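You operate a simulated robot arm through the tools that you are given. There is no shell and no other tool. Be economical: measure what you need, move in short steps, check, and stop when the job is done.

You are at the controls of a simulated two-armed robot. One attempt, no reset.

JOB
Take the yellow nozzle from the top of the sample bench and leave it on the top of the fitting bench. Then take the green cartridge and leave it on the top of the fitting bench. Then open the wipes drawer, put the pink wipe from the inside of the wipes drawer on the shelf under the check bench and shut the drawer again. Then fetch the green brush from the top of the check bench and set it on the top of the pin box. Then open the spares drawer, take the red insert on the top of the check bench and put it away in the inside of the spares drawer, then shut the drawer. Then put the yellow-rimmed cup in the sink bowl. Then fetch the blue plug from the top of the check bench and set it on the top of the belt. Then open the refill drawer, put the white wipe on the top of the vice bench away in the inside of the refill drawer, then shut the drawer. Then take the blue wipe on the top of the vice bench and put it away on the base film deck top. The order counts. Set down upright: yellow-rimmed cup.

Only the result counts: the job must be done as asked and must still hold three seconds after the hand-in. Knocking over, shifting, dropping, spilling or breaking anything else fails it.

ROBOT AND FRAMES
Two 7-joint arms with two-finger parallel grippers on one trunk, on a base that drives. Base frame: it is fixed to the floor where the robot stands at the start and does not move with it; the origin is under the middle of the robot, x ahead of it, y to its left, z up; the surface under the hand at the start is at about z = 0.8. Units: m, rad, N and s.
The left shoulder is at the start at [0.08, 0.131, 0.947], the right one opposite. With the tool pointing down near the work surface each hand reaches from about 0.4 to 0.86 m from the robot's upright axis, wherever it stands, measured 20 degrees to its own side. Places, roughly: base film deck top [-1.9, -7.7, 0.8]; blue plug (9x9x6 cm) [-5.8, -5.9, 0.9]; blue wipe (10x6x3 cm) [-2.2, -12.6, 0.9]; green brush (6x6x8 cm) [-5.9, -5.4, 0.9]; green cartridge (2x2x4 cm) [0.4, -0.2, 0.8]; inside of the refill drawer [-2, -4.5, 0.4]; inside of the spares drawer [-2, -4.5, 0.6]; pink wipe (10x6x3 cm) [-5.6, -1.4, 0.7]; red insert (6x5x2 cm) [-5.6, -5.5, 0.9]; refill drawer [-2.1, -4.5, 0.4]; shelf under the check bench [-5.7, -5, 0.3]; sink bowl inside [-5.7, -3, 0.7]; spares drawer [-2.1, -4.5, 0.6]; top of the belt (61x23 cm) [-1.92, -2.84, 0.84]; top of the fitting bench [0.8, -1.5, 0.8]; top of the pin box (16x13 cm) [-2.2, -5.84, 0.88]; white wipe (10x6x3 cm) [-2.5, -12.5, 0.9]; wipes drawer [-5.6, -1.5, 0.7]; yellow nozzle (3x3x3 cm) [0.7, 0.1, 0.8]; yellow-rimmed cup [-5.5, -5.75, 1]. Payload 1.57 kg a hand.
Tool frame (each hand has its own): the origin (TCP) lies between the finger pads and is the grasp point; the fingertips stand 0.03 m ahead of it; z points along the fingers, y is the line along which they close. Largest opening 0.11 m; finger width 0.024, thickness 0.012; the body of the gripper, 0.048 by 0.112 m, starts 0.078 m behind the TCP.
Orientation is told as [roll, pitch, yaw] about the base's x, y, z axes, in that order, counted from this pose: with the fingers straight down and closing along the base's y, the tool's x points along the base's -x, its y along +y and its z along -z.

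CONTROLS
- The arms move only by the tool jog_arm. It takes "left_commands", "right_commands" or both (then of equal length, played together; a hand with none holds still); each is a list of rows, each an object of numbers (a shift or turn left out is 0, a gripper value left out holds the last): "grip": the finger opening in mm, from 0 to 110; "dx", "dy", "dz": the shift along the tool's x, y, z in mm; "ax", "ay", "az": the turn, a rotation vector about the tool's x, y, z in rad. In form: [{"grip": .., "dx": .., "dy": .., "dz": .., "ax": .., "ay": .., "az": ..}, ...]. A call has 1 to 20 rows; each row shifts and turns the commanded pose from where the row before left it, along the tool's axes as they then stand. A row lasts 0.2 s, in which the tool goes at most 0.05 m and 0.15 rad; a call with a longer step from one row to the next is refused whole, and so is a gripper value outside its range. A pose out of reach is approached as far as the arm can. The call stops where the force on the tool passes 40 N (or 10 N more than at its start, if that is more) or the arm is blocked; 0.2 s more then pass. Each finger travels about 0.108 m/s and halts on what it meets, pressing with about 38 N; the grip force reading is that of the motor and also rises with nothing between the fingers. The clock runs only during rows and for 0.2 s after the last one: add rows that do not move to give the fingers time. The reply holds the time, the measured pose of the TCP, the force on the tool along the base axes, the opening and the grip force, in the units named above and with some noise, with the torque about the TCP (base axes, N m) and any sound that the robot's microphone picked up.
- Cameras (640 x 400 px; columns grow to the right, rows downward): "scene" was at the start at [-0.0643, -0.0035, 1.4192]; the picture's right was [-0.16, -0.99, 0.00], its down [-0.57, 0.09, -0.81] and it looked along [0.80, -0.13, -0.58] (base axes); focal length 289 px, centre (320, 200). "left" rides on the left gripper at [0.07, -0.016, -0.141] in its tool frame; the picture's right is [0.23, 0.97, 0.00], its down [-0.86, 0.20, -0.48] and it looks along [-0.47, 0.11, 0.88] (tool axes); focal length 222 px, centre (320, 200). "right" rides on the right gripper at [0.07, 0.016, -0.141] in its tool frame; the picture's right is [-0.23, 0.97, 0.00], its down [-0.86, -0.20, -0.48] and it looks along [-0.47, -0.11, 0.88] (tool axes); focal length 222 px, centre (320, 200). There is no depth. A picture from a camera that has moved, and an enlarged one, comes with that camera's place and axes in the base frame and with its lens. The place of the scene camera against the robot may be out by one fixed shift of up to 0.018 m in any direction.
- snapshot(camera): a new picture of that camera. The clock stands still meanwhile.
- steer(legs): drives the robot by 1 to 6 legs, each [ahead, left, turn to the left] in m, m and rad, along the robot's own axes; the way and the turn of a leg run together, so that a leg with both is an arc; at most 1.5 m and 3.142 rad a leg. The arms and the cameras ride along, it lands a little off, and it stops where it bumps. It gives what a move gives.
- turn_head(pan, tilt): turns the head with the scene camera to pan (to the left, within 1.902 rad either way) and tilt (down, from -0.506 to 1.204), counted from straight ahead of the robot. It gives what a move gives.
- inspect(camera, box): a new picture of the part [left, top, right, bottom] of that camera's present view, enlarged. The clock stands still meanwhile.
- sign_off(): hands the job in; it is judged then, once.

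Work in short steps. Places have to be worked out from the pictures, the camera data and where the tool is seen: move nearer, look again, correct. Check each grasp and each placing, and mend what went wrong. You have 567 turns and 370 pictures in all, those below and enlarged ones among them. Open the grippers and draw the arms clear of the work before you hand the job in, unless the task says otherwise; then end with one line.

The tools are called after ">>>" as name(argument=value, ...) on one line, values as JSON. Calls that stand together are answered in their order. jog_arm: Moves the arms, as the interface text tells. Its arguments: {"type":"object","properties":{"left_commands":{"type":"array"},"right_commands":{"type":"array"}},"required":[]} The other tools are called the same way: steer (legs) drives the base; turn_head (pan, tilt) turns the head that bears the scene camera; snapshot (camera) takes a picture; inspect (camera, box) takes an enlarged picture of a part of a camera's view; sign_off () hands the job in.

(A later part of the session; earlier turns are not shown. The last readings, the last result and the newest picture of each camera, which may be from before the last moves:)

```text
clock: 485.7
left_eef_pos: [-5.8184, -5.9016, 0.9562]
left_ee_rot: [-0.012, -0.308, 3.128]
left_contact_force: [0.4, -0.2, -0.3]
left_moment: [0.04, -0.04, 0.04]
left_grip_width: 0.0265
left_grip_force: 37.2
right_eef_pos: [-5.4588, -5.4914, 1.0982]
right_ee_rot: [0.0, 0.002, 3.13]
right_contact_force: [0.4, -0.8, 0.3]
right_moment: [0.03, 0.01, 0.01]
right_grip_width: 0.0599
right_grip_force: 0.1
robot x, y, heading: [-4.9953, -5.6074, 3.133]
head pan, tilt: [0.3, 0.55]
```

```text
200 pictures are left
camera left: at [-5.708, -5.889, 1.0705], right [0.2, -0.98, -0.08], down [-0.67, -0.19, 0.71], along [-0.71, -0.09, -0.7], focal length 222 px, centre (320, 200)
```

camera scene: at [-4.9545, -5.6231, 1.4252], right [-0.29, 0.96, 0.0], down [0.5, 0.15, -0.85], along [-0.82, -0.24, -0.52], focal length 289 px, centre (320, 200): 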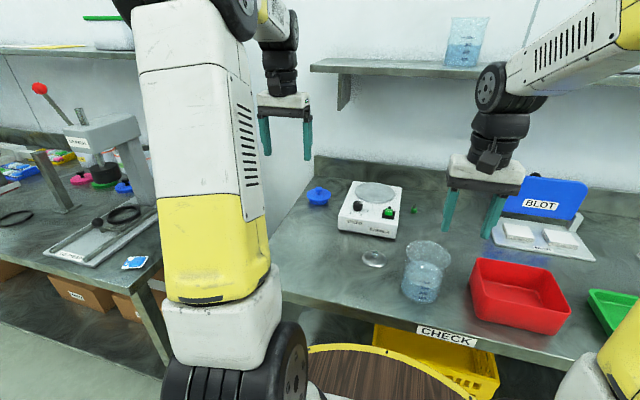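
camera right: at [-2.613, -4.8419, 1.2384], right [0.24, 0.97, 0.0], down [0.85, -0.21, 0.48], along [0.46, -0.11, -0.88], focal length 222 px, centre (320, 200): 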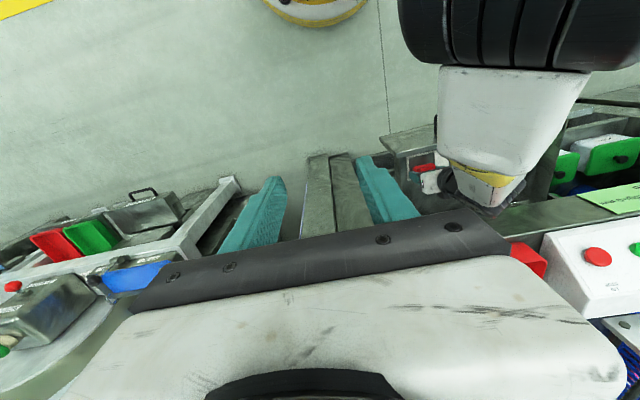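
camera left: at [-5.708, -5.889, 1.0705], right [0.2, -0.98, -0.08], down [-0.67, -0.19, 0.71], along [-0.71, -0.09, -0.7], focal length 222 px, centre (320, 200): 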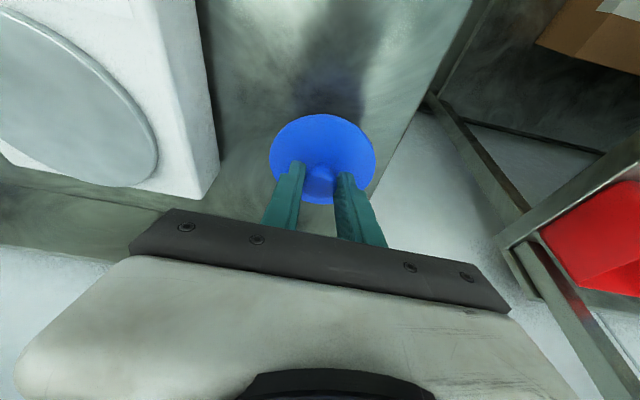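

Plug held. Lift to 1.17 and retract, back off.

>>> jog_arm(left_commands=[{"dx": -12.2, "dz": -38}, {"dx": -12.2, "dz": -38}, {"dx": -12.2, "dz": -38}, {"dx": -12.2, "dz": -38}, {"dx": -12.2, "dz": -38}, {"dx": 38, "dz": -12.2}, {"dx": 38, "dz": -12.2}, {"dx": 38, "dz": -12.2}, {"dx": 38, "dz": -12.2}, {"dx": 38, "dz": -12.2}, {"dx": 38, "dz": -12.2}, {}])

>>> steer(legs=[[-0.7, 0, 0], [0, 0, 3.14]])

>>> snapshot(camera="left")

```text
clock: 488.3
left_eef_pos: [-5.5766, -5.9096, 1.1585]
left_ee_rot: [-0.01, -0.309, 3.126]
left_contact_force: [-1.1, 0.2, -0.2]
left_moment: [-0.03, -0.02, 0.02]
left_grip_width: 0.0263
left_grip_force: 37.2
right_eef_pos: [-5.4581, -5.4908, 1.0987]
right_ee_rot: [0.0, 0.002, 3.131]
right_contact_force: [0.1, -1.4, 0.1]
right_moment: [0.03, 0.0, 0.0]
right_grip_width: 0.0599
right_grip_force: 0.2
robot x, y, heading: [-5.0012, -5.6095, 3.127]
head pan, tilt: [0.3, 0.55]
```

```text
clock: 499.6
left_eef_pos: [-3.7097, -5.3004, 1.1587]
left_ee_rot: [-0.009, -0.307, 0.003]
left_contact_force: [0.2, -0.1, -0.5]
left_moment: [-0.02, -0.01, -0.03]
left_grip_width: 0.0261
left_grip_force: 37.1
right_eef_pos: [-3.8206, -5.7217, 1.0979]
right_ee_rot: [0.001, 0.002, 0.007]
right_contact_force: [0.2, 0.4, 0.0]
right_moment: [-0.01, 0.03, 0.01]
right_grip_width: 0.06
right_grip_force: 0.0
robot x, y, heading: [-4.2833, -5.614, 0.008]
head pan, tilt: [0.3, 0.55]
```

```text
199 pictures are left
camera left: at [-3.8186, -5.3168, 1.272], right [-0.22, 0.97, -0.08], down [0.67, 0.21, 0.71], along [0.71, 0.1, -0.7], focal length 222 px, centre (320, 200)
```

left: 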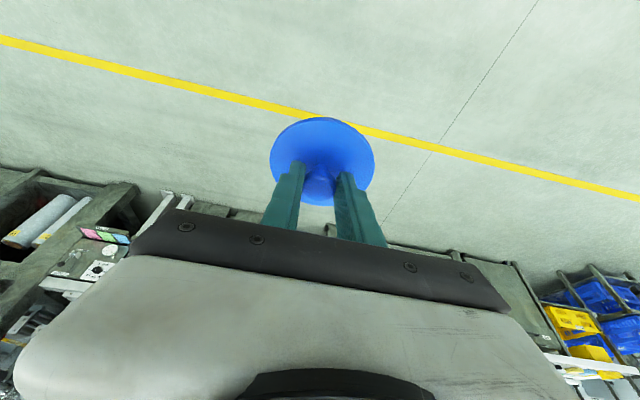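

Drive along the island to y about -3.05 and look for the belt.

>>> steer(legs=[[0.2, 1.3, 0], [0.3, 1.25, 0]])

>>> turn_head(pan=0.0, tilt=0.45)

>>> snapshot(camera="scene")

```text
clock: 512.2
left_eef_pos: [-3.1745, -2.7851, 1.1575]
left_ee_rot: [-0.011, -0.308, -0.018]
left_contact_force: [-0.4, 0.3, -0.2]
left_moment: [-0.02, -0.05, 0.01]
left_grip_width: 0.0261
left_grip_force: 37.0
right_eef_pos: [-3.2958, -3.2028, 1.0979]
right_ee_rot: [0.0, 0.003, -0.015]
right_contact_force: [0.0, -0.4, 0.6]
right_moment: [-0.03, 0.01, -0.02]
right_grip_width: 0.0598
right_grip_force: 0.1
robot x, y, heading: [-3.757, -3.0875, -0.017]
head pan, tilt: [0.3, 0.55]
```

```text
clock: 513.0
left_eef_pos: [-3.1746, -2.785, 1.1594]
left_ee_rot: [-0.011, -0.308, -0.019]
left_contact_force: [-0.5, -0.4, 0.0]
left_moment: [-0.01, 0.03, 0.01]
left_grip_width: 0.0261
left_grip_force: 37.5
right_eef_pos: [-3.2956, -3.2033, 1.0975]
right_ee_rot: [0.0, 0.002, -0.016]
right_contact_force: [0.0, 0.1, 0.2]
right_moment: [0.02, -0.01, 0.0]
right_grip_width: 0.0599
right_grip_force: 0.1
robot x, y, heading: [-3.7563, -3.0826, -0.012]
head pan, tilt: [0.0, 0.45]
```

```text
198 pictures are left
camera scene: at [-3.8153, -3.0747, 1.4343], right [-0.01, -1.0, 0.0], down [-0.44, 0.01, -0.9], along [0.9, -0.01, -0.44], focal length 289 px, centre (320, 200)
```

scene: 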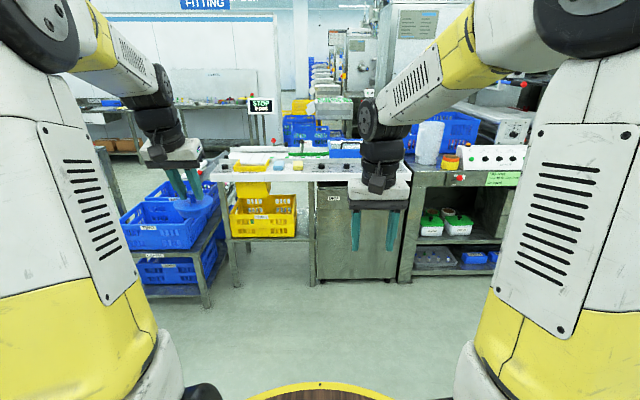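

The belt is ahead at (290,165). Drive ahead 0.75 and look again.

>>> steer(legs=[[0.75, 0, 0.015]])

>>> turn_head(pan=0.1, tilt=0.6)

>>> snapshot(camera="scene")

>>> snapshot(camera="left")

```text
clock: 517.0
left_eef_pos: [-2.4453, -2.7486, 1.1584]
left_ee_rot: [-0.01, -0.308, 0.03]
left_contact_force: [0.1, 0.2, -0.6]
left_moment: [0.01, 0.01, 0.01]
left_grip_width: 0.0259
left_grip_force: 36.5
right_eef_pos: [-2.5448, -3.1722, 1.0984]
right_ee_rot: [0.0, 0.001, 0.032]
right_contact_force: [0.6, -0.7, -0.6]
right_moment: [-0.06, 0.03, -0.02]
right_grip_width: 0.06
right_grip_force: 0.0
robot x, y, heading: [-3.0089, -3.0778, 0.035]
head pan, tilt: [0.0, 0.45]
```

```text
clock: 517.7
left_eef_pos: [-2.4448, -2.7489, 1.1595]
left_ee_rot: [-0.011, -0.307, 0.03]
left_contact_force: [-0.7, 0.0, -1.5]
left_moment: [0.04, 0.0, 0.02]
left_grip_width: 0.0259
left_grip_force: 36.6
right_eef_pos: [-2.5443, -3.1721, 1.0986]
right_ee_rot: [0.001, 0.003, 0.034]
right_contact_force: [-0.2, 0.5, 0.5]
right_moment: [0.01, 0.03, 0.01]
right_grip_width: 0.0599
right_grip_force: 0.2
robot x, y, heading: [-3.0115, -3.0753, 0.036]
head pan, tilt: [0.099, 0.6]
```

```text
197 pictures are left
camera scene: at [-3.074, -3.0608, 1.4208], right [0.13, -0.99, 0.0], down [-0.56, -0.08, -0.83], along [0.82, 0.11, -0.56], focal length 289 px, centre (320, 200)
```

scene: 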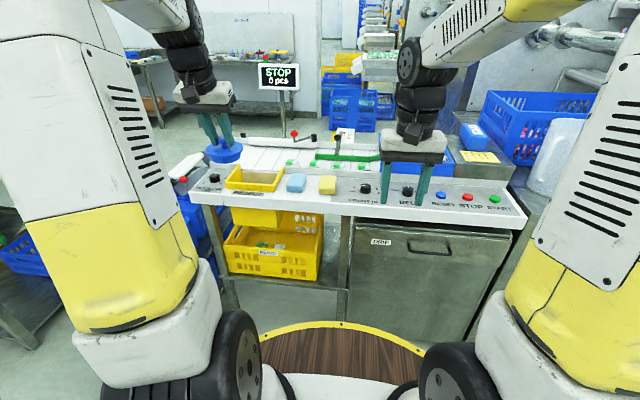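

```text
196 pictures are left
camera left: at [-2.553, -2.768, 1.2721], right [-0.24, 0.97, -0.08], down [0.66, 0.22, 0.71], along [0.71, 0.12, -0.7], focal length 222 px, centre (320, 200)
```

left: 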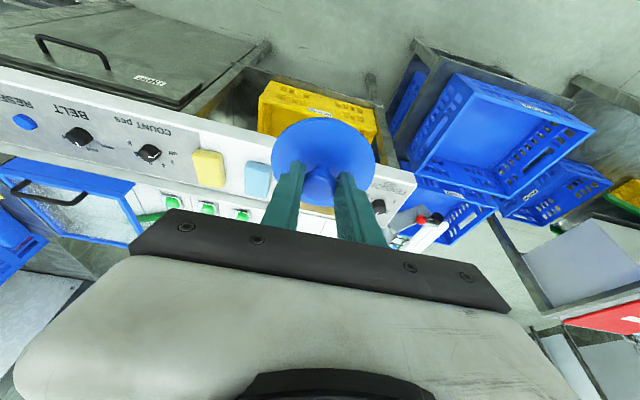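

>>> inspect(camera="scene", box=[160, 110, 420, 240])

```text
2.46 times, centred on (290, 175) of scene
camera zoom: at [-3.074, -3.0608, 1.4208], right [0.13, -0.99, 0.0], down [-0.56, -0.08, -0.83], along [0.82, 0.11, -0.56], focal length 712 px, centre (394, 262)
```

zoom: 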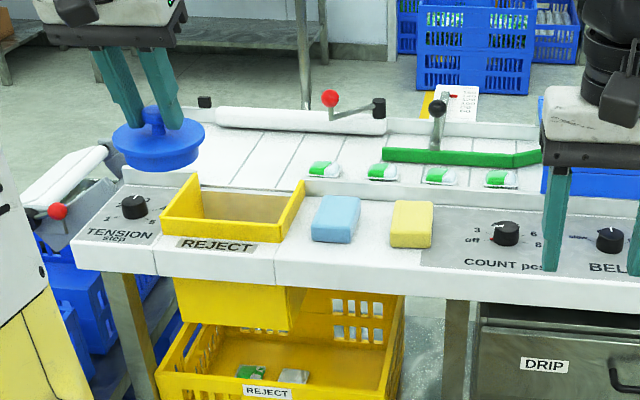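

The belt is free at its left end (pucks sit from y -2.8 on); I'll set the plug at about (-1.92, -2.63). Drive ahead 0.33, left 0.2.

>>> steer(legs=[[0.32, 0.2, -0.036]])

>>> snapshot(camera="left")

>>> snapshot(camera="scene")

```text
clock: 520.1
left_eef_pos: [-2.1212, -2.5635, 1.158]
left_ee_rot: [-0.011, -0.308, 0.008]
left_contact_force: [0.0, 0.2, -0.7]
left_moment: [0.01, 0.01, 0.0]
left_grip_width: 0.0261
left_grip_force: 37.3
right_eef_pos: [-2.2311, -2.9844, 1.0986]
right_ee_rot: [0.0, 0.0, 0.012]
right_contact_force: [0.0, 0.2, 0.2]
right_moment: [-0.01, 0.02, -0.07]
right_grip_width: 0.0601
right_grip_force: 0.1
robot x, y, heading: [-2.6963, -2.88, 0.008]
head pan, tilt: [0.099, 0.6]
```

```text
194 pictures are left
camera left: at [-2.2295, -2.5798, 1.2721], right [-0.22, 0.97, -0.08], down [0.67, 0.21, 0.71], along [0.71, 0.11, -0.7], focal length 222 px, centre (320, 200)
```

left: 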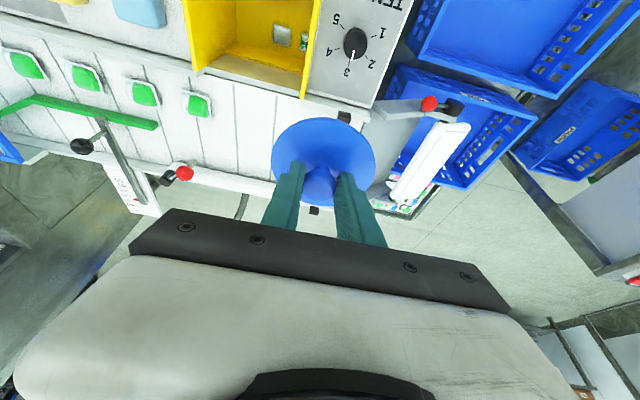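

```text
193 pictures are left
camera scene: at [-2.7569, -2.8617, 1.4207], right [0.11, -0.99, 0.0], down [-0.56, -0.06, -0.82], along [0.82, 0.09, -0.57], focal length 289 px, centre (320, 200)
```

scene: 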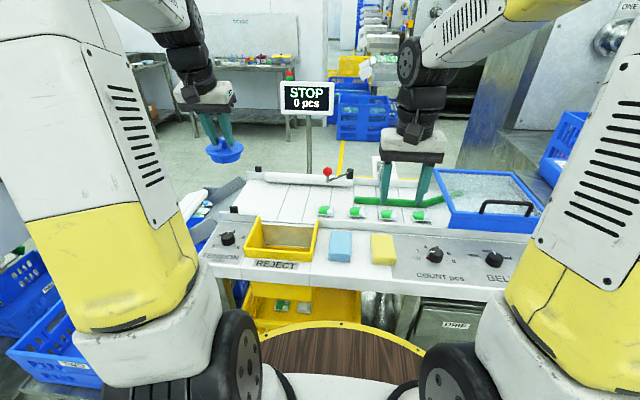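

Free belt spot: (-1.93, -2.65). Move above it.

>>> jog_arm(left_commands=[{"dx": -22.4, "dz": 34.8, "dy": -14.7}, {"dx": -22.4, "dz": 34.8, "dy": -14.7}, {"dx": -22.4, "dz": 34.8, "dy": -14.7}, {"dx": -22.4, "dz": 34.8, "dy": -14.7}, {"dx": -22.4, "dz": 34.8, "dy": -14.7}, {"dx": -22.4, "dz": 34.8, "dy": -14.7}, {}])

>>> snapshot(camera="left")

>>> inspect(camera="scene", box=[180, 110, 440, 270])

```text
clock: 521.7
left_eef_pos: [-1.9286, -2.6561, 1.0009]
left_ee_rot: [-0.011, -0.31, 0.009]
left_contact_force: [0.3, 0.4, -0.4]
left_moment: [-0.01, -0.01, 0.0]
left_grip_width: 0.0259
left_grip_force: 37.5
right_eef_pos: [-2.2298, -2.9842, 1.0972]
right_ee_rot: [0.001, 0.002, 0.014]
right_contact_force: [-0.3, -0.3, -0.1]
right_moment: [0.02, 0.02, 0.01]
right_grip_width: 0.06
right_grip_force: 0.1
robot x, y, heading: [-2.6971, -2.8822, 0.014]
head pan, tilt: [0.099, 0.6]
```

```text
192 pictures are left
camera left: at [-2.038, -2.6714, 1.1146], right [-0.22, 0.97, -0.08], down [0.67, 0.21, 0.71], along [0.71, 0.11, -0.7], focal length 222 px, centre (320, 200)
```

left: 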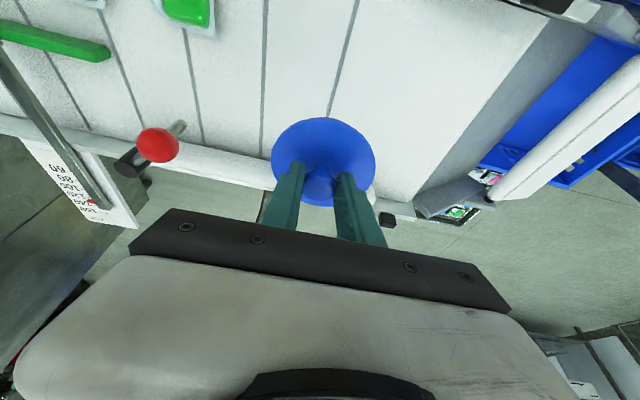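

```text
2.46 times, centred on (310, 190) of scene
camera zoom: at [-2.7567, -2.8616, 1.4207], right [0.11, -0.99, 0.0], down [-0.56, -0.06, -0.82], along [0.82, 0.09, -0.57], focal length 712 px, centre (345, 225)
```

zoom: 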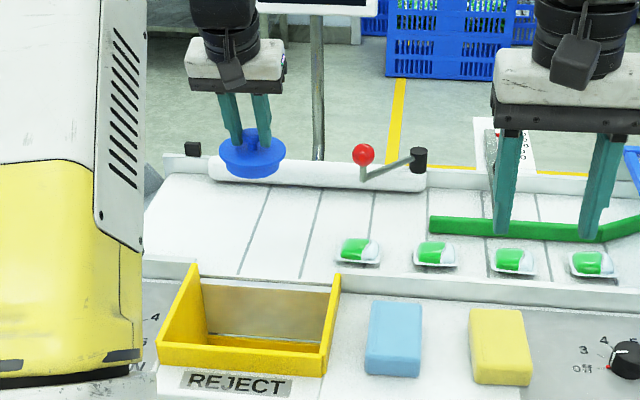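

Landing point is in the clear. Lower: 8 cm, then small steps to contact.

>>> jog_arm(left_commands=[{"dx": 12, "dz": 38}, {"dx": 12, "dz": 38}, {"dx": 2.4, "dz": 7.6}, {"dx": 1.2, "dz": 3.8}, {"dx": 1, "dz": 3}, {"dx": 1, "dz": 3}, {"dx": 1, "dz": 3}, {"dx": 1, "dz": 3}, {}])

>>> inspect(camera="scene", box=[180, 110, 440, 270])

```text
clock: 523.2
left_eef_pos: [-1.9276, -2.6521, 0.9069]
left_ee_rot: [-0.008, -0.319, 0.009]
left_contact_force: [-1.7, 0.4, 6.4]
left_moment: [-0.04, 0.15, 0.02]
left_grip_width: 0.0262
left_grip_force: 36.9
right_eef_pos: [-2.2314, -2.9841, 1.0983]
right_ee_rot: [-0.001, 0.003, 0.013]
right_contact_force: [0.3, 0.2, -0.3]
right_moment: [0.0, 0.0, -0.01]
right_grip_width: 0.0597
right_grip_force: 0.1
robot x, y, heading: [-2.6954, -2.8816, 0.015]
head pan, tilt: [0.099, 0.6]
stopped in row 7 (left hand): the force on the tool passed its limit at 45 N (the readings are from after the stop); the commanded pose is now the measured one
```

```text
2.46 times, centred on (310, 190) of scene
camera zoom: at [-2.7572, -2.8617, 1.4207], right [0.11, -0.99, 0.0], down [-0.56, -0.06, -0.83], along [0.82, 0.09, -0.56], focal length 712 px, centre (345, 225)
```

zoom: 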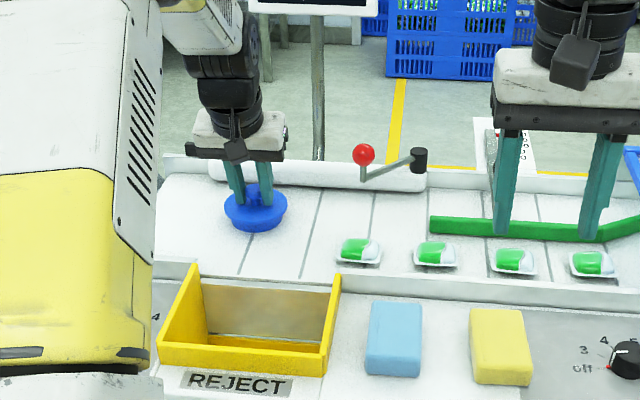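

Plug is on the belt. Release and withdraw.

>>> jog_arm(left_commands=[{"grip": 35}, {"grip": 55}, {"grip": 65}, {}, {"dz": -15}, {"dz": -40}, {"dz": -40}, {"dz": -40}, {"dz": -40}, {"dz": -40}, {}])

>>> inspect(camera="scene", box=[180, 110, 440, 270])

```text
clock: 525.6
left_eef_pos: [-1.9946, -2.6522, 1.1088]
left_ee_rot: [-0.008, -0.317, 0.009]
left_contact_force: [-0.7, -0.1, -0.2]
left_moment: [-0.01, 0.0, 0.0]
left_grip_width: 0.065
left_grip_force: 0.0
right_eef_pos: [-2.2304, -2.9833, 1.0981]
right_ee_rot: [0.0, 0.002, 0.014]
right_contact_force: [-0.5, 0.4, 0.1]
right_moment: [0.0, 0.05, 0.01]
right_grip_width: 0.0599
right_grip_force: 0.1
robot x, y, heading: [-2.6924, -2.881, 0.014]
head pan, tilt: [0.099, 0.6]
```

```text
2.46 times, centred on (310, 190) of scene
camera zoom: at [-2.7568, -2.8616, 1.4207], right [0.11, -0.99, 0.0], down [-0.56, -0.06, -0.82], along [0.82, 0.09, -0.57], focal length 712 px, centre (345, 225)
```

zoom: 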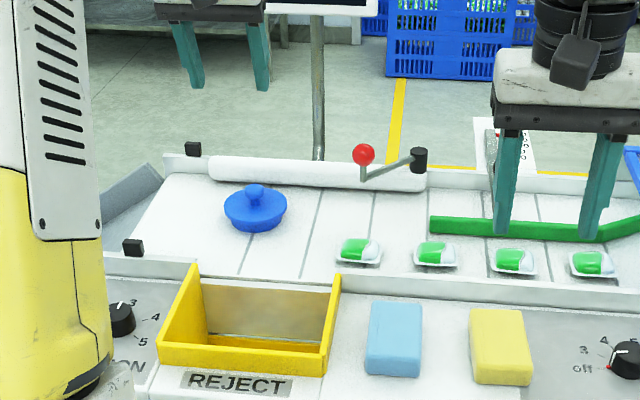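

The plug sits upright on the belt. Next the refill drawer: back off, slide right to y about -4.59, and turn the left hand forward.

>>> steer(legs=[[-0.75, 0, -0.014], [0, -0.9, 0], [0, -0.82, 0]])

>>> jog_arm(left_commands=[{"ay": -0.14, "grip": 50}, {"ay": -0.14}, {"ay": -0.14}, {"ay": -0.14}, {"ay": -0.14}, {"ay": -0.14}, {"ay": -0.14}, {"ay": -0.14}, {"ay": -0.134}, {"az": 0.143}, {"az": 0.143}, {"az": 0.143}, {"az": 0.143}, {"az": 0.143}, {"az": 0.143}, {"az": 0.143}, {"az": 0.143}, {"az": 0.143}, {"az": 0.143}, {"az": 0.14}])

>>> jog_arm(left_commands=[{"dy": -40}, {"dy": -40}, {"dy": -40}, {"dy": -40}, {"dy": -40}, {"dy": -40}, {"dy": -40}, {"dy": -40}, {"dy": -40}, {"dy": -40}, {"dy": -40}, {"dy": -40}, {"dy": -40}, {"dy": -40}, {"dy": -40}, {"dy": -40}, {}])

>>> snapshot(camera="left")

>>> snapshot(camera="scene")

```text
clock: 538.1
left_eef_pos: [-2.758, -4.4091, 1.108]
left_ee_rot: [-0.009, -0.317, -0.015]
left_contact_force: [-0.3, 0.6, 0.6]
left_moment: [0.04, -0.01, 0.03]
left_grip_width: 0.0652
left_grip_force: 0.0
right_eef_pos: [-3.0008, -4.7352, 1.0988]
right_ee_rot: [-0.001, 0.002, -0.009]
right_contact_force: [0.5, -0.3, -0.3]
right_moment: [0.02, -0.02, 0.0]
right_grip_width: 0.0599
right_grip_force: 0.0
robot x, y, heading: [-3.4627, -4.619, -0.008]
head pan, tilt: [0.099, 0.6]
```

```text
clock: 542.3
left_eef_pos: [-2.7593, -4.4094, 1.1082]
left_ee_rot: [1.571, -0.006, -1.585]
left_contact_force: [-0.9, -0.5, 0.1]
left_moment: [0.0, 0.03, 0.01]
left_grip_width: 0.0502
left_grip_force: 0.1
right_eef_pos: [-3.0012, -4.7345, 1.0984]
right_ee_rot: [-0.002, 0.002, -0.008]
right_contact_force: [-0.1, -0.6, 1.0]
right_moment: [0.03, 0.02, 0.0]
right_grip_width: 0.0602
right_grip_force: 0.1
robot x, y, heading: [-3.4619, -4.6216, -0.011]
head pan, tilt: [0.099, 0.6]
```

```text
clock: 545.9
left_eef_pos: [-2.7568, -4.414, 0.5212]
left_ee_rot: [1.569, -0.009, -1.585]
left_contact_force: [0.2, -1.1, 0.0]
left_moment: [0.0, 0.04, 0.03]
left_grip_width: 0.0502
left_grip_force: 0.2
left hand out of reach, approached as far as the arm can: row 15, 16
right_eef_pos: [-3.0019, -4.7354, 1.0983]
right_ee_rot: [-0.001, 0.002, -0.008]
right_contact_force: [0.8, 0.1, -0.2]
right_moment: [-0.01, 0.02, 0.0]
right_grip_width: 0.0603
right_grip_force: 0.0
robot x, y, heading: [-3.464, -4.624, -0.007]
head pan, tilt: [0.099, 0.6]
```

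```text
188 pictures are left
camera left: at [-2.897, -4.3431, 0.504], right [0.0, 0.24, 0.97], down [-0.49, -0.85, 0.21], along [0.87, -0.48, 0.11], focal length 222 px, centre (320, 200)
```

left: 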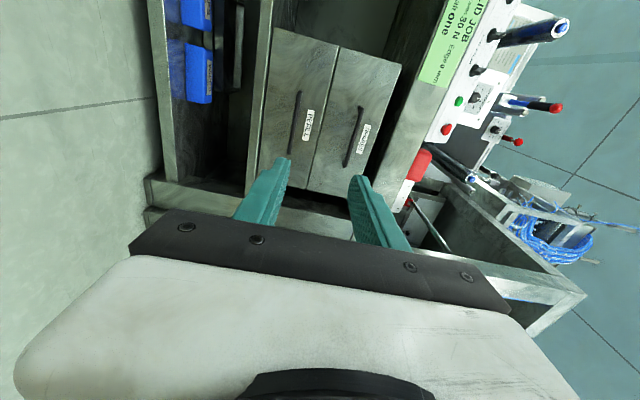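

```text
187 pictures are left
camera scene: at [-3.5261, -4.601, 1.4207], right [0.09, -1.0, 0.0], down [-0.56, -0.05, -0.82], along [0.82, 0.07, -0.57], focal length 289 px, centre (320, 200)
```

scene: 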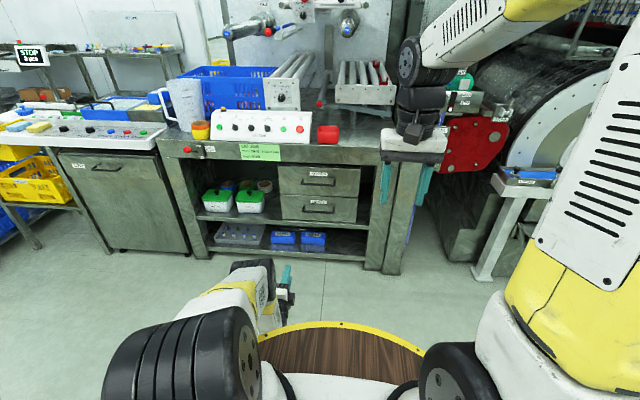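

At fully horizontal the reach ends at z 0.52, but the bar is at z 0.459. I pitch the hand 0.5 rad downward to get lower.

>>> jog_arm(left_commands=[{"ax": 0.125}, {"ax": 0.125}, {"ax": 0.125}, {"ax": 0.125}, {"dy": -26, "dz": 14.5}, {"dy": -26, "dz": 14.5}, {}])

>>> snapshot(camera="left")

```text
clock: 547.5
left_eef_pos: [-2.7573, -4.4213, 0.4602]
left_ee_rot: [1.069, -0.009, -1.587]
left_contact_force: [1.0, 0.0, 0.4]
left_moment: [-0.02, 0.01, 0.02]
left_grip_width: 0.0502
left_grip_force: 0.0
right_eef_pos: [-3.0017, -4.7355, 1.0982]
right_ee_rot: [0.0, 0.001, -0.009]
right_contact_force: [0.1, 0.5, 0.4]
right_moment: [0.01, 0.0, 0.01]
right_grip_width: 0.06
right_grip_force: 0.0
robot x, y, heading: [-3.4671, -4.6225, -0.01]
head pan, tilt: [0.099, 0.6]
```

```text
186 pictures are left
camera left: at [-2.887, -4.348, 0.513], right [0.47, 0.23, 0.85], down [-0.34, -0.85, 0.41], along [0.81, -0.48, -0.32], focal length 222 px, centre (320, 200)
```

left: 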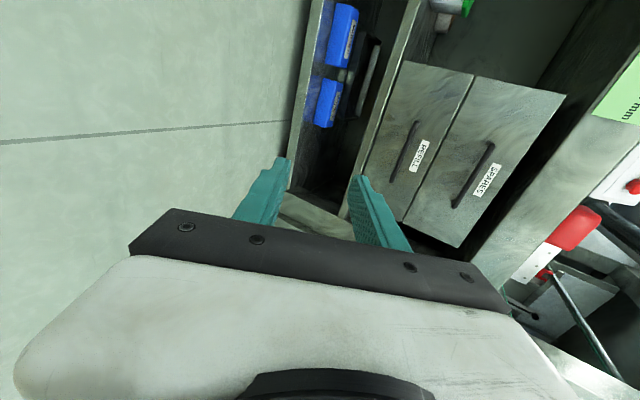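

Now at z 0.46. Drive 0.40 ahead and 0.05 right, then re-measure the bar.

>>> steer(legs=[[0.4, -0.05, 0.008]])

>>> snapshot(camera="left")

```text
clock: 550.0
left_eef_pos: [-2.3633, -4.4636, 0.4606]
left_ee_rot: [1.072, -0.01, -1.577]
left_contact_force: [0.6, 0.2, 0.0]
left_moment: [0.01, 0.0, -0.01]
left_grip_width: 0.0501
left_grip_force: 0.1
right_eef_pos: [-2.6054, -4.7824, 1.098]
right_ee_rot: [0.0, 0.002, 0.004]
right_contact_force: [-0.7, 0.2, 0.1]
right_moment: [0.01, -0.01, -0.01]
right_grip_width: 0.0601
right_grip_force: 0.1
robot x, y, heading: [-3.0697, -4.6737, 0.0]
head pan, tilt: [0.099, 0.6]
```

```text
185 pictures are left
camera left: at [-2.4947, -4.3938, 0.5131], right [0.47, 0.23, 0.85], down [-0.33, -0.85, 0.41], along [0.82, -0.47, -0.32], focal length 222 px, centre (320, 200)
```

left: 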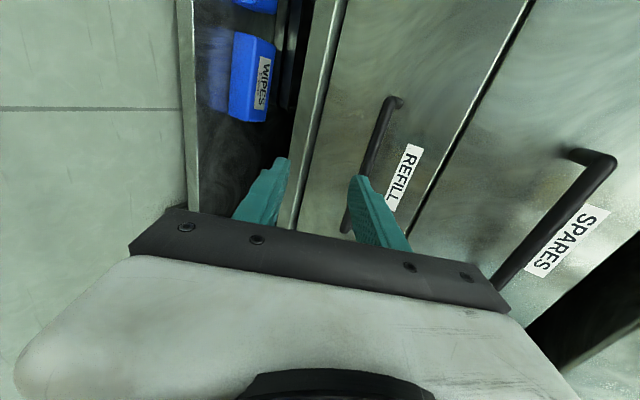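

Bar at (-2.257, -4.476, 0.4645). Raise 1 cm so the upper finger passes above the bar, and drive 0.085 forward.

>>> jog_arm(left_commands=[{"dy": 10.5, "dz": -5.7}, {}])

>>> steer(legs=[[0.08, -0.01, 0.0]])

>>> snapshot(camera="left")

```text
clock: 550.6
left_eef_pos: [-2.364, -4.4628, 0.4733]
left_ee_rot: [1.072, -0.007, -1.576]
left_contact_force: [-0.3, 1.1, -0.1]
left_moment: [0.01, -0.02, 0.01]
left_grip_width: 0.0502
left_grip_force: 0.0
right_eef_pos: [-2.6054, -4.7816, 1.0981]
right_ee_rot: [0.0, 0.002, 0.002]
right_contact_force: [0.0, 0.2, 0.1]
right_moment: [0.0, 0.03, 0.0]
right_grip_width: 0.0599
right_grip_force: 0.0
robot x, y, heading: [-3.067, -4.6737, 0.001]
head pan, tilt: [0.099, 0.6]
```

```text
clock: 551.6
left_eef_pos: [-2.2843, -4.4726, 0.4733]
left_ee_rot: [1.073, -0.008, -1.576]
left_contact_force: [-0.1, 0.3, -0.5]
left_moment: [-0.01, 0.0, 0.02]
left_grip_width: 0.0499
left_grip_force: 0.0
right_eef_pos: [-2.5251, -4.7916, 1.0988]
right_ee_rot: [-0.001, 0.003, 0.001]
right_contact_force: [-0.2, -0.6, -0.7]
right_moment: [-0.04, 0.0, 0.04]
right_grip_width: 0.06
right_grip_force: 0.1
robot x, y, heading: [-2.9882, -4.6834, 0.002]
head pan, tilt: [0.099, 0.6]
```

```text
184 pictures are left
camera left: at [-2.4149, -4.4024, 0.5259], right [0.47, 0.23, 0.85], down [-0.33, -0.85, 0.41], along [0.82, -0.47, -0.32], focal length 222 px, centre (320, 200)
```

left: 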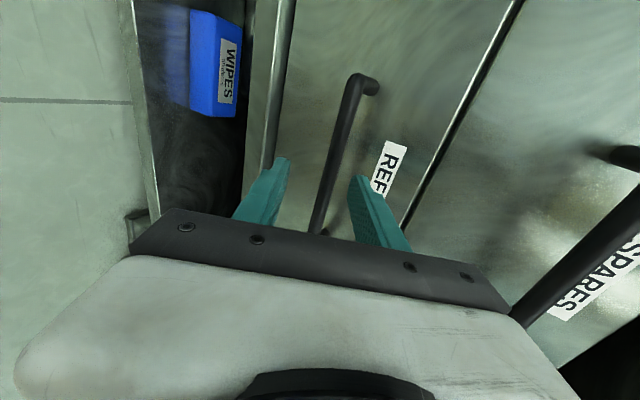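

The bar runs between the fingers. Advance 2 cm and close.

>>> jog_arm(left_commands=[{"dz": 18, "dy": 4}, {}, {"grip": 25}, {"grip": 5}, {"grip": 5}, {"grip": 5}])

>>> snapshot(camera="left")

```text
clock: 553.0
left_eef_pos: [-2.2652, -4.4709, 0.4695]
left_ee_rot: [1.076, -0.009, -1.577]
left_contact_force: [5.2, 1.2, 18.4]
left_moment: [0.07, -0.58, -0.14]
left_grip_width: 0.0211
left_grip_force: 9.3
right_eef_pos: [-2.5263, -4.7915, 1.0985]
right_ee_rot: [0.0, -0.001, 0.001]
right_contact_force: [-0.1, -0.7, 0.1]
right_moment: [-0.03, 0.01, 0.02]
right_grip_width: 0.0599
right_grip_force: 0.1
robot x, y, heading: [-2.9847, -4.6768, 0.007]
head pan, tilt: [0.099, 0.6]
```

```text
183 pictures are left
camera left: at [-2.3963, -4.4013, 0.5218], right [0.46, 0.23, 0.85], down [-0.33, -0.85, 0.41], along [0.82, -0.47, -0.32], focal length 222 px, centre (320, 200)
```

left: 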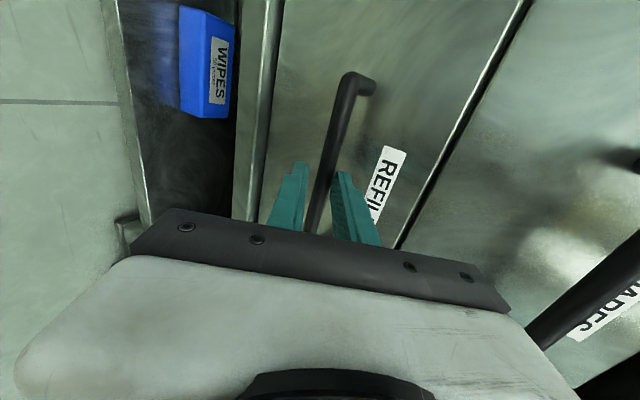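

One finger touched first; ease up 3 mm and finish closing.

>>> jog_arm(left_commands=[{"dy": 3}, {"grip": 5}, {"grip": 5}, {}])

```text
clock: 554.0
left_eef_pos: [-2.2657, -4.4715, 0.471]
left_ee_rot: [1.072, -0.008, -1.576]
left_contact_force: [3.9, 1.1, 14.8]
left_moment: [0.12, -0.47, -0.06]
left_grip_width: 0.0184
left_grip_force: 7.0
right_eef_pos: [-2.5262, -4.7919, 1.0987]
right_ee_rot: [-0.001, -0.002, 0.001]
right_contact_force: [-0.6, 0.3, -0.8]
right_moment: [0.02, 0.0, 0.0]
right_grip_width: 0.0599
right_grip_force: 0.0
robot x, y, heading: [-2.9895, -4.6841, 0.003]
head pan, tilt: [0.099, 0.6]
```

>>> jog_arm(left_commands=[{"dy": 4}, {"grip": 3}, {"grip": 3}, {}])

```text
clock: 555.0
left_eef_pos: [-2.2635, -4.4714, 0.4736]
left_ee_rot: [1.069, -0.01, -1.576]
left_contact_force: [1.2, 3.1, 4.8]
left_moment: [0.48, -0.07, 0.15]
left_grip_width: 0.0139
left_grip_force: 30.4
right_eef_pos: [-2.5255, -4.7917, 1.0974]
right_ee_rot: [0.001, 0.001, 0.002]
right_contact_force: [-1.1, -0.6, 0.0]
right_moment: [0.0, -0.03, 0.04]
right_grip_width: 0.0601
right_grip_force: 0.0
robot x, y, heading: [-2.9882, -4.6811, 0.008]
head pan, tilt: [0.099, 0.6]
```

Gripped. Pull the drawer by backing the base, keeping the arm still.

>>> steer(legs=[[-0.12, 0, 0]])

>>> snapshot(camera="left")

```text
clock: 556.3
left_eef_pos: [-2.3849, -4.4716, 0.4718]
left_ee_rot: [1.069, -0.009, -1.574]
left_contact_force: [0.1, -0.4, -3.8]
left_moment: [0.31, 0.13, -0.28]
left_grip_width: 0.014
left_grip_force: 30.3
right_eef_pos: [-2.6468, -4.7907, 1.0982]
right_ee_rot: [0.0, 0.003, 0.004]
right_contact_force: [0.2, 0.1, 1.0]
right_moment: [0.04, -0.01, 0.03]
right_grip_width: 0.0599
right_grip_force: 0.0
robot x, y, heading: [-3.1091, -4.6841, 0.002]
head pan, tilt: [0.099, 0.6]
```

```text
182 pictures are left
camera left: at [-2.5154, -4.4017, 0.5259], right [0.47, 0.23, 0.85], down [-0.33, -0.85, 0.41], along [0.82, -0.47, -0.32], focal length 222 px, centre (320, 200)
```

left: 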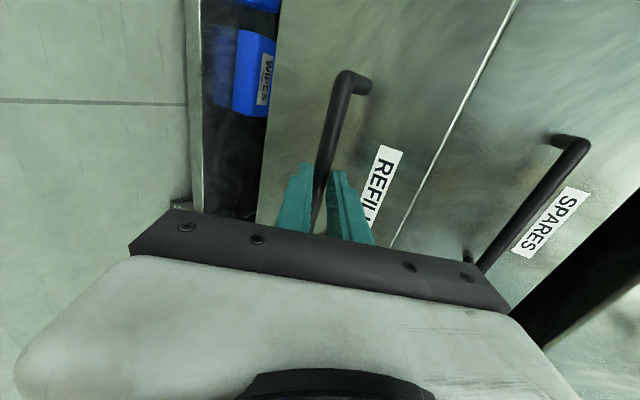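

The drawer follows. Pull 0.14 m more, then release and back off.

>>> steer(legs=[[-0.14, 0, 0]])

>>> jog_arm(left_commands=[{"grip": 25}, {"grip": 50}, {}])

>>> snapshot(camera="left")

>>> snapshot(camera="scene")

```text
clock: 557.6
left_eef_pos: [-2.5248, -4.4739, 0.472]
left_ee_rot: [1.068, -0.01, -1.577]
left_contact_force: [-0.1, 0.1, 0.1]
left_moment: [0.03, 0.0, 0.0]
left_grip_width: 0.0027
left_grip_force: 0.1
right_eef_pos: [-2.7883, -4.7916, 1.0978]
right_ee_rot: [-0.001, 0.001, 0.003]
right_contact_force: [0.1, 0.8, 0.7]
right_moment: [-0.03, 0.0, 0.02]
right_grip_width: 0.0597
right_grip_force: 0.1
robot x, y, heading: [-3.2497, -4.6834, 0.003]
head pan, tilt: [0.099, 0.6]
```

```text
clock: 558.4
left_eef_pos: [-2.5246, -4.4736, 0.4727]
left_ee_rot: [1.068, -0.011, -1.577]
left_contact_force: [-0.2, -0.2, 0.2]
left_moment: [-0.02, -0.02, 0.04]
left_grip_width: 0.05
left_grip_force: 0.1
right_eef_pos: [-2.7882, -4.7923, 1.0981]
right_ee_rot: [0.0, 0.002, 0.001]
right_contact_force: [0.0, 0.1, 0.6]
right_moment: [0.0, 0.01, 0.03]
right_grip_width: 0.06
right_grip_force: 0.0
robot x, y, heading: [-3.2489, -4.6834, 0.004]
head pan, tilt: [0.099, 0.6]
```

```text
181 pictures are left
camera left: at [-2.6559, -4.4032, 0.5258], right [0.47, 0.23, 0.85], down [-0.33, -0.85, 0.41], along [0.82, -0.47, -0.32], focal length 222 px, centre (320, 200)
```

left: 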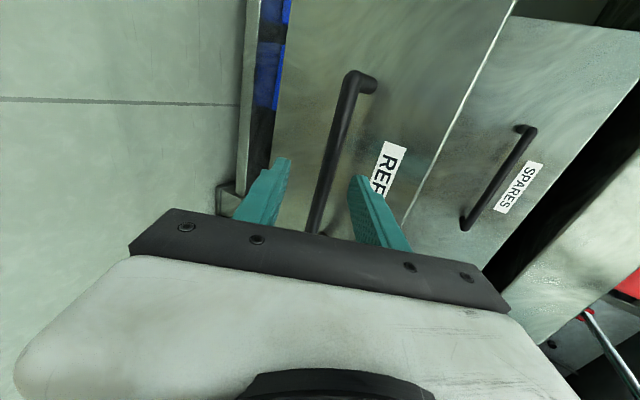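

```text
180 pictures are left
camera scene: at [-3.313, -4.6643, 1.4207], right [0.1, -0.99, 0.0], down [-0.56, -0.06, -0.82], along [0.82, 0.08, -0.57], focal length 289 px, centre (320, 200)
```

scene: 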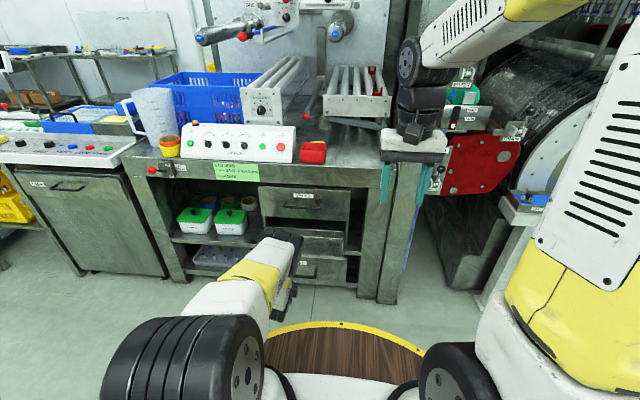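

The fingers slid off at the drawer's end stop; it's open about 24 cm. Back off and restore the left hand to neutral.

>>> steer(legs=[[-0.45, 0, 0]])

>>> jog_arm(left_commands=[{"dy": 35, "dz": -19, "ax": -0.1}, {"dy": 37, "dz": -15, "ax": -0.1}, {"dy": 38, "dz": -11, "ax": -0.1}, {"dy": 39, "dz": -8, "ax": -0.1}, {"dy": 40, "ax": -0.1}, {"dy": 40}, {"dy": 40}, {"dy": 40}, {"dy": 40}, {"az": -0.143}, {"az": -0.143}, {"az": -0.143}, {"az": -0.143}, {"az": -0.143}, {"az": -0.143}, {"az": -0.143}, {"az": -0.143}, {"az": -0.143}, {"az": -0.143}, {"az": -0.14}])

>>> jog_arm(left_commands=[{"ay": 0.143}, {"ay": 0.143}, {"ay": 0.143}, {"ay": 0.143}, {"ay": 0.143}, {"ay": 0.143}, {"ay": 0.143}, {"ay": 0.143}, {"ay": 0.143}, {"ay": 0.143}, {"ay": 0.14}, {"dz": -40}, {"dz": -40}, {"dz": -40}, {"dz": -40}, {"dz": -40}, {}])

>>> turn_head(pan=-1.57, tilt=0.25)

>>> snapshot(camera="scene")

```text
clock: 561.1
left_eef_pos: [-2.9768, -4.4763, 0.4732]
left_ee_rot: [1.068, -0.012, -1.577]
left_contact_force: [-0.4, -0.5, -0.1]
left_moment: [-0.03, 0.03, 0.0]
left_grip_width: 0.0501
left_grip_force: 0.1
right_eef_pos: [-3.2407, -4.7953, 1.0981]
right_ee_rot: [-0.001, 0.002, 0.003]
right_contact_force: [0.4, -0.8, -0.1]
right_moment: [-0.01, -0.01, 0.0]
right_grip_width: 0.0601
right_grip_force: 0.0
robot x, y, heading: [-3.7031, -4.6858, 0.002]
head pan, tilt: [0.099, 0.6]
```

```text
clock: 565.3
left_eef_pos: [-2.9728, -4.4711, 0.8322]
left_ee_rot: [-1.376, -1.56, 1.37]
left_contact_force: [0.1, -0.1, -0.1]
left_moment: [-0.01, -0.02, 0.02]
left_grip_width: 0.05
left_grip_force: 0.0
right_eef_pos: [-3.2417, -4.7942, 1.0976]
right_ee_rot: [-0.001, 0.002, 0.001]
right_contact_force: [-0.5, -0.2, -0.3]
right_moment: [0.02, 0.01, -0.01]
right_grip_width: 0.0601
right_grip_force: 0.0
robot x, y, heading: [-3.7073, -4.6868, 0.002]
head pan, tilt: [0.099, 0.6]
```

```text
clock: 568.9
left_eef_pos: [-2.9731, -4.4683, 1.0326]
left_ee_rot: [-0.008, 0.001, -0.007]
left_contact_force: [-0.8, 0.2, -1.0]
left_moment: [-0.01, -0.03, -0.04]
left_grip_width: 0.0502
left_grip_force: 0.0
right_eef_pos: [-3.2409, -4.7937, 1.0987]
right_ee_rot: [0.002, 0.003, 0.0]
right_contact_force: [-0.2, 0.1, -0.1]
right_moment: [0.0, -0.01, -0.01]
right_grip_width: 0.0603
right_grip_force: 0.0
robot x, y, heading: [-3.7021, -4.6836, -0.0]
head pan, tilt: [0.099, 0.6]
```

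```text
clock: 570.6
left_eef_pos: [-2.974, -4.4691, 1.0332]
left_ee_rot: [-0.009, 0.001, -0.006]
left_contact_force: [0.6, -0.6, 0.8]
left_moment: [0.0, 0.04, -0.02]
left_grip_width: 0.05
left_grip_force: 0.1
right_eef_pos: [-3.2413, -4.7932, 1.0994]
right_ee_rot: [0.0, 0.003, 0.002]
right_contact_force: [0.6, 0.1, 0.9]
right_moment: [-0.02, -0.02, 0.02]
right_grip_width: 0.0602
right_grip_force: 0.1
robot x, y, heading: [-3.7029, -4.6871, 0.0]
head pan, tilt: [-1.571, 0.25]
```

```text
179 pictures are left
camera scene: at [-3.8541, -4.7678, 1.453], right [-1.0, 0.0, 0.0], down [0.0, 0.25, -0.97], along [0.0, -0.97, -0.25], focal length 289 px, centre (320, 200)
```

scene: 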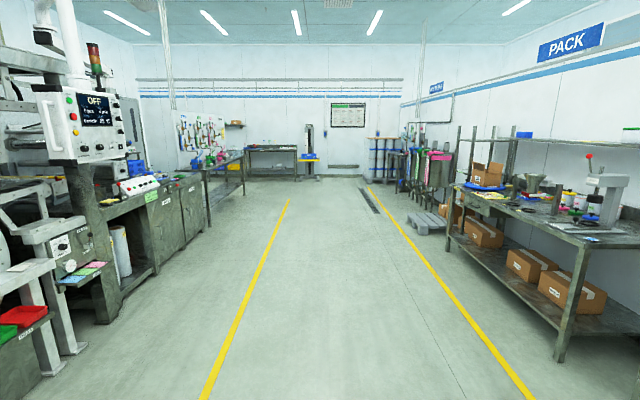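

The corridor is clear; the vice bench is at the far end (x -3.2…-1.9, y about -12.5). I retract the left hand, turn right and drive down.

>>> jog_arm(left_commands=[{"dx": 40}, {"dx": 40}, {"dx": 40}, {"dx": 40}, {}])

>>> steer(legs=[[0, 0, -1.57], [1.4, 0, 0], [1.4, 0, 0], [1.4, 0, 0], [1.4, 0.2, 0]])

>>> turn_head(pan=0.0, tilt=0.35)

>>> snapshot(camera="scene")

```text
clock: 571.8
left_eef_pos: [-3.1337, -4.4692, 1.0309]
left_ee_rot: [-0.009, -0.001, -0.006]
left_contact_force: [0.1, 0.3, 0.1]
left_moment: [0.02, 0.03, 0.04]
left_grip_width: 0.05
left_grip_force: 0.1
right_eef_pos: [-3.2413, -4.7937, 1.0968]
right_ee_rot: [0.001, 0.003, 0.001]
right_contact_force: [0.5, 0.3, -0.8]
right_moment: [0.03, 0.04, -0.04]
right_grip_width: 0.0599
right_grip_force: 0.1
robot x, y, heading: [-3.7055, -4.6822, 0.003]
head pan, tilt: [-1.571, 0.25]
```

```text
clock: 602.7
left_eef_pos: [-3.1991, -10.8983, 1.0314]
left_ee_rot: [-0.009, 0.001, -1.556]
left_contact_force: [0.7, 0.7, -0.6]
left_moment: [0.04, 0.04, -0.02]
left_grip_width: 0.0499
left_grip_force: 0.0
right_eef_pos: [-3.5263, -10.797, 1.0972]
right_ee_rot: [-0.001, 0.002, -1.547]
right_contact_force: [0.6, -0.1, 0.3]
right_moment: [-0.04, -0.01, 0.0]
right_grip_width: 0.0597
right_grip_force: 0.0
robot x, y, heading: [-3.4278, -10.3343, -1.547]
head pan, tilt: [-1.571, 0.25]
```

```text
clock: 604.3
left_eef_pos: [-3.1994, -10.8973, 1.0305]
left_ee_rot: [-0.008, 0.0, -1.555]
left_contact_force: [0.7, 0.1, 0.2]
left_moment: [-0.01, -0.02, 0.01]
left_grip_width: 0.0504
left_grip_force: 0.0
right_eef_pos: [-3.5261, -10.7954, 1.0988]
right_ee_rot: [0.0, 0.001, -1.546]
right_contact_force: [-0.6, 0.3, 0.4]
right_moment: [-0.02, 0.02, 0.02]
right_grip_width: 0.0601
right_grip_force: 0.1
robot x, y, heading: [-3.4239, -10.3317, -1.545]
head pan, tilt: [0.0, 0.351]
```

```text
178 pictures are left
camera scene: at [-3.44, -10.2745, 1.4435], right [-1.0, -0.02, 0.0], down [-0.01, 0.34, -0.94], along [0.02, -0.94, -0.34], focal length 289 px, centre (320, 200)
```

scene: 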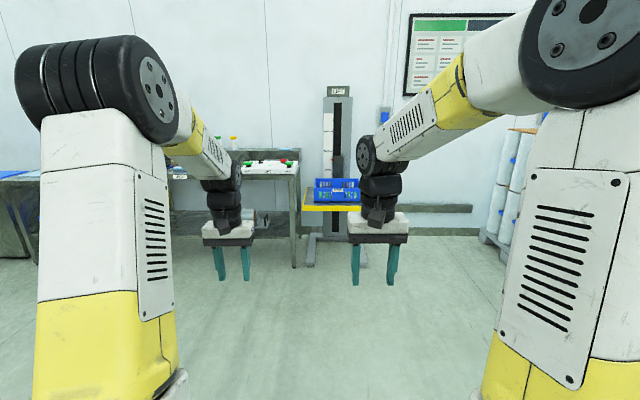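

Vice bench is ahead-left. Move left 0.7 and ahead 0.9.

>>> steer(legs=[[0.5, 0.68, -0.024], [0.45, 0, 0]])

>>> turn_head(pan=0.1, tilt=0.55)

>>> snapshot(camera="scene")

```text
clock: 611.2
left_eef_pos: [-2.5247, -11.8448, 1.0309]
left_ee_rot: [-0.009, -0.001, -1.577]
left_contact_force: [0.7, -0.9, -0.3]
left_moment: [0.02, -0.03, 0.0]
left_grip_width: 0.05
left_grip_force: 0.0
right_eef_pos: [-2.8497, -11.7352, 1.0972]
right_ee_rot: [0.0, 0.002, -1.573]
right_contact_force: [0.3, 0.0, -0.3]
right_moment: [0.0, 0.02, -0.05]
right_grip_width: 0.0599
right_grip_force: 0.1
robot x, y, heading: [-2.7401, -11.2725, -1.566]
head pan, tilt: [0.0, 0.351]
```

```text
clock: 611.9
left_eef_pos: [-2.5235, -11.8443, 1.0296]
left_ee_rot: [-0.009, -0.001, -1.577]
left_contact_force: [0.6, 1.2, 0.0]
left_moment: [-0.01, 0.01, -0.01]
left_grip_width: 0.0501
left_grip_force: 0.1
right_eef_pos: [-2.848, -11.7359, 1.0985]
right_ee_rot: [-0.001, 0.002, -1.571]
right_contact_force: [1.1, 0.4, 0.5]
right_moment: [-0.03, -0.05, -0.01]
right_grip_width: 0.06
right_grip_force: 0.1
robot x, y, heading: [-2.741, -11.274, -1.571]
head pan, tilt: [0.099, 0.55]
```

```text
177 pictures are left
camera scene: at [-2.7419, -11.2122, 1.4253], right [-0.99, -0.1, 0.0], down [-0.05, 0.52, -0.85], along [0.09, -0.85, -0.52], focal length 289 px, centre (320, 200)
```

scene: 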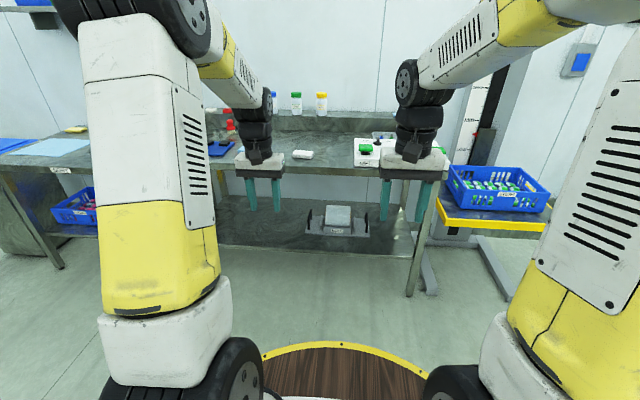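

The white wipe is near (-2.53, -12.45). Drive 0.42 closer with the left hand raised, and look down.

>>> jog_arm(left_commands=[{"dz": -40, "grip": 90}, {"dz": -40}, {}])

>>> steer(legs=[[0.42, 0, 0]])

>>> snapshot(camera="left")

>>> snapshot(camera="scene")

```text
clock: 612.7
left_eef_pos: [-2.5229, -11.8445, 1.1104]
left_ee_rot: [-0.008, -0.001, -1.578]
left_contact_force: [-0.8, 0.7, 0.5]
left_moment: [0.03, 0.01, 0.01]
left_grip_width: 0.09
left_grip_force: 0.2
right_eef_pos: [-2.8489, -11.7352, 1.0971]
right_ee_rot: [-0.001, 0.001, -1.569]
right_contact_force: [-0.5, 0.0, 0.5]
right_moment: [-0.01, -0.01, 0.04]
right_grip_width: 0.0601
right_grip_force: 0.1
robot x, y, heading: [-2.7435, -11.2735, -1.564]
head pan, tilt: [0.099, 0.55]
```

```text
clock: 615.3
left_eef_pos: [-2.5269, -12.2708, 1.1102]
left_ee_rot: [-0.011, 0.0, -1.583]
left_contact_force: [0.3, 0.2, 0.5]
left_moment: [0.0, 0.0, -0.02]
left_grip_width: 0.0897
left_grip_force: 0.1
right_eef_pos: [-2.8514, -12.1596, 1.0981]
right_ee_rot: [-0.001, 0.002, -1.574]
right_contact_force: [0.0, -0.1, -0.7]
right_moment: [-0.01, 0.0, 0.02]
right_grip_width: 0.0599
right_grip_force: 0.1
robot x, y, heading: [-2.7429, -11.6999, -1.582]
head pan, tilt: [0.099, 0.55]
```

```text
176 pictures are left
camera left: at [-2.5403, -12.2015, 1.2512], right [0.98, 0.22, -0.01], down [0.19, -0.86, 0.48], along [0.1, -0.47, -0.88], focal length 222 px, centre (320, 200)
```

left: 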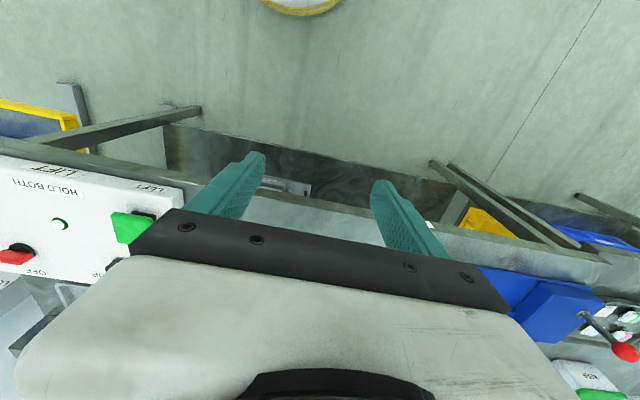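

```text
175 pictures are left
camera scene: at [-2.7421, -11.6376, 1.4252], right [-1.0, -0.1, 0.0], down [-0.05, 0.52, -0.85], along [0.08, -0.85, -0.52], focal length 289 px, centre (320, 200)
```

scene: 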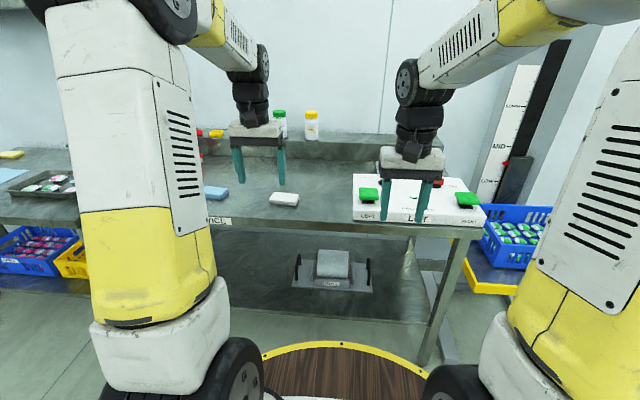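

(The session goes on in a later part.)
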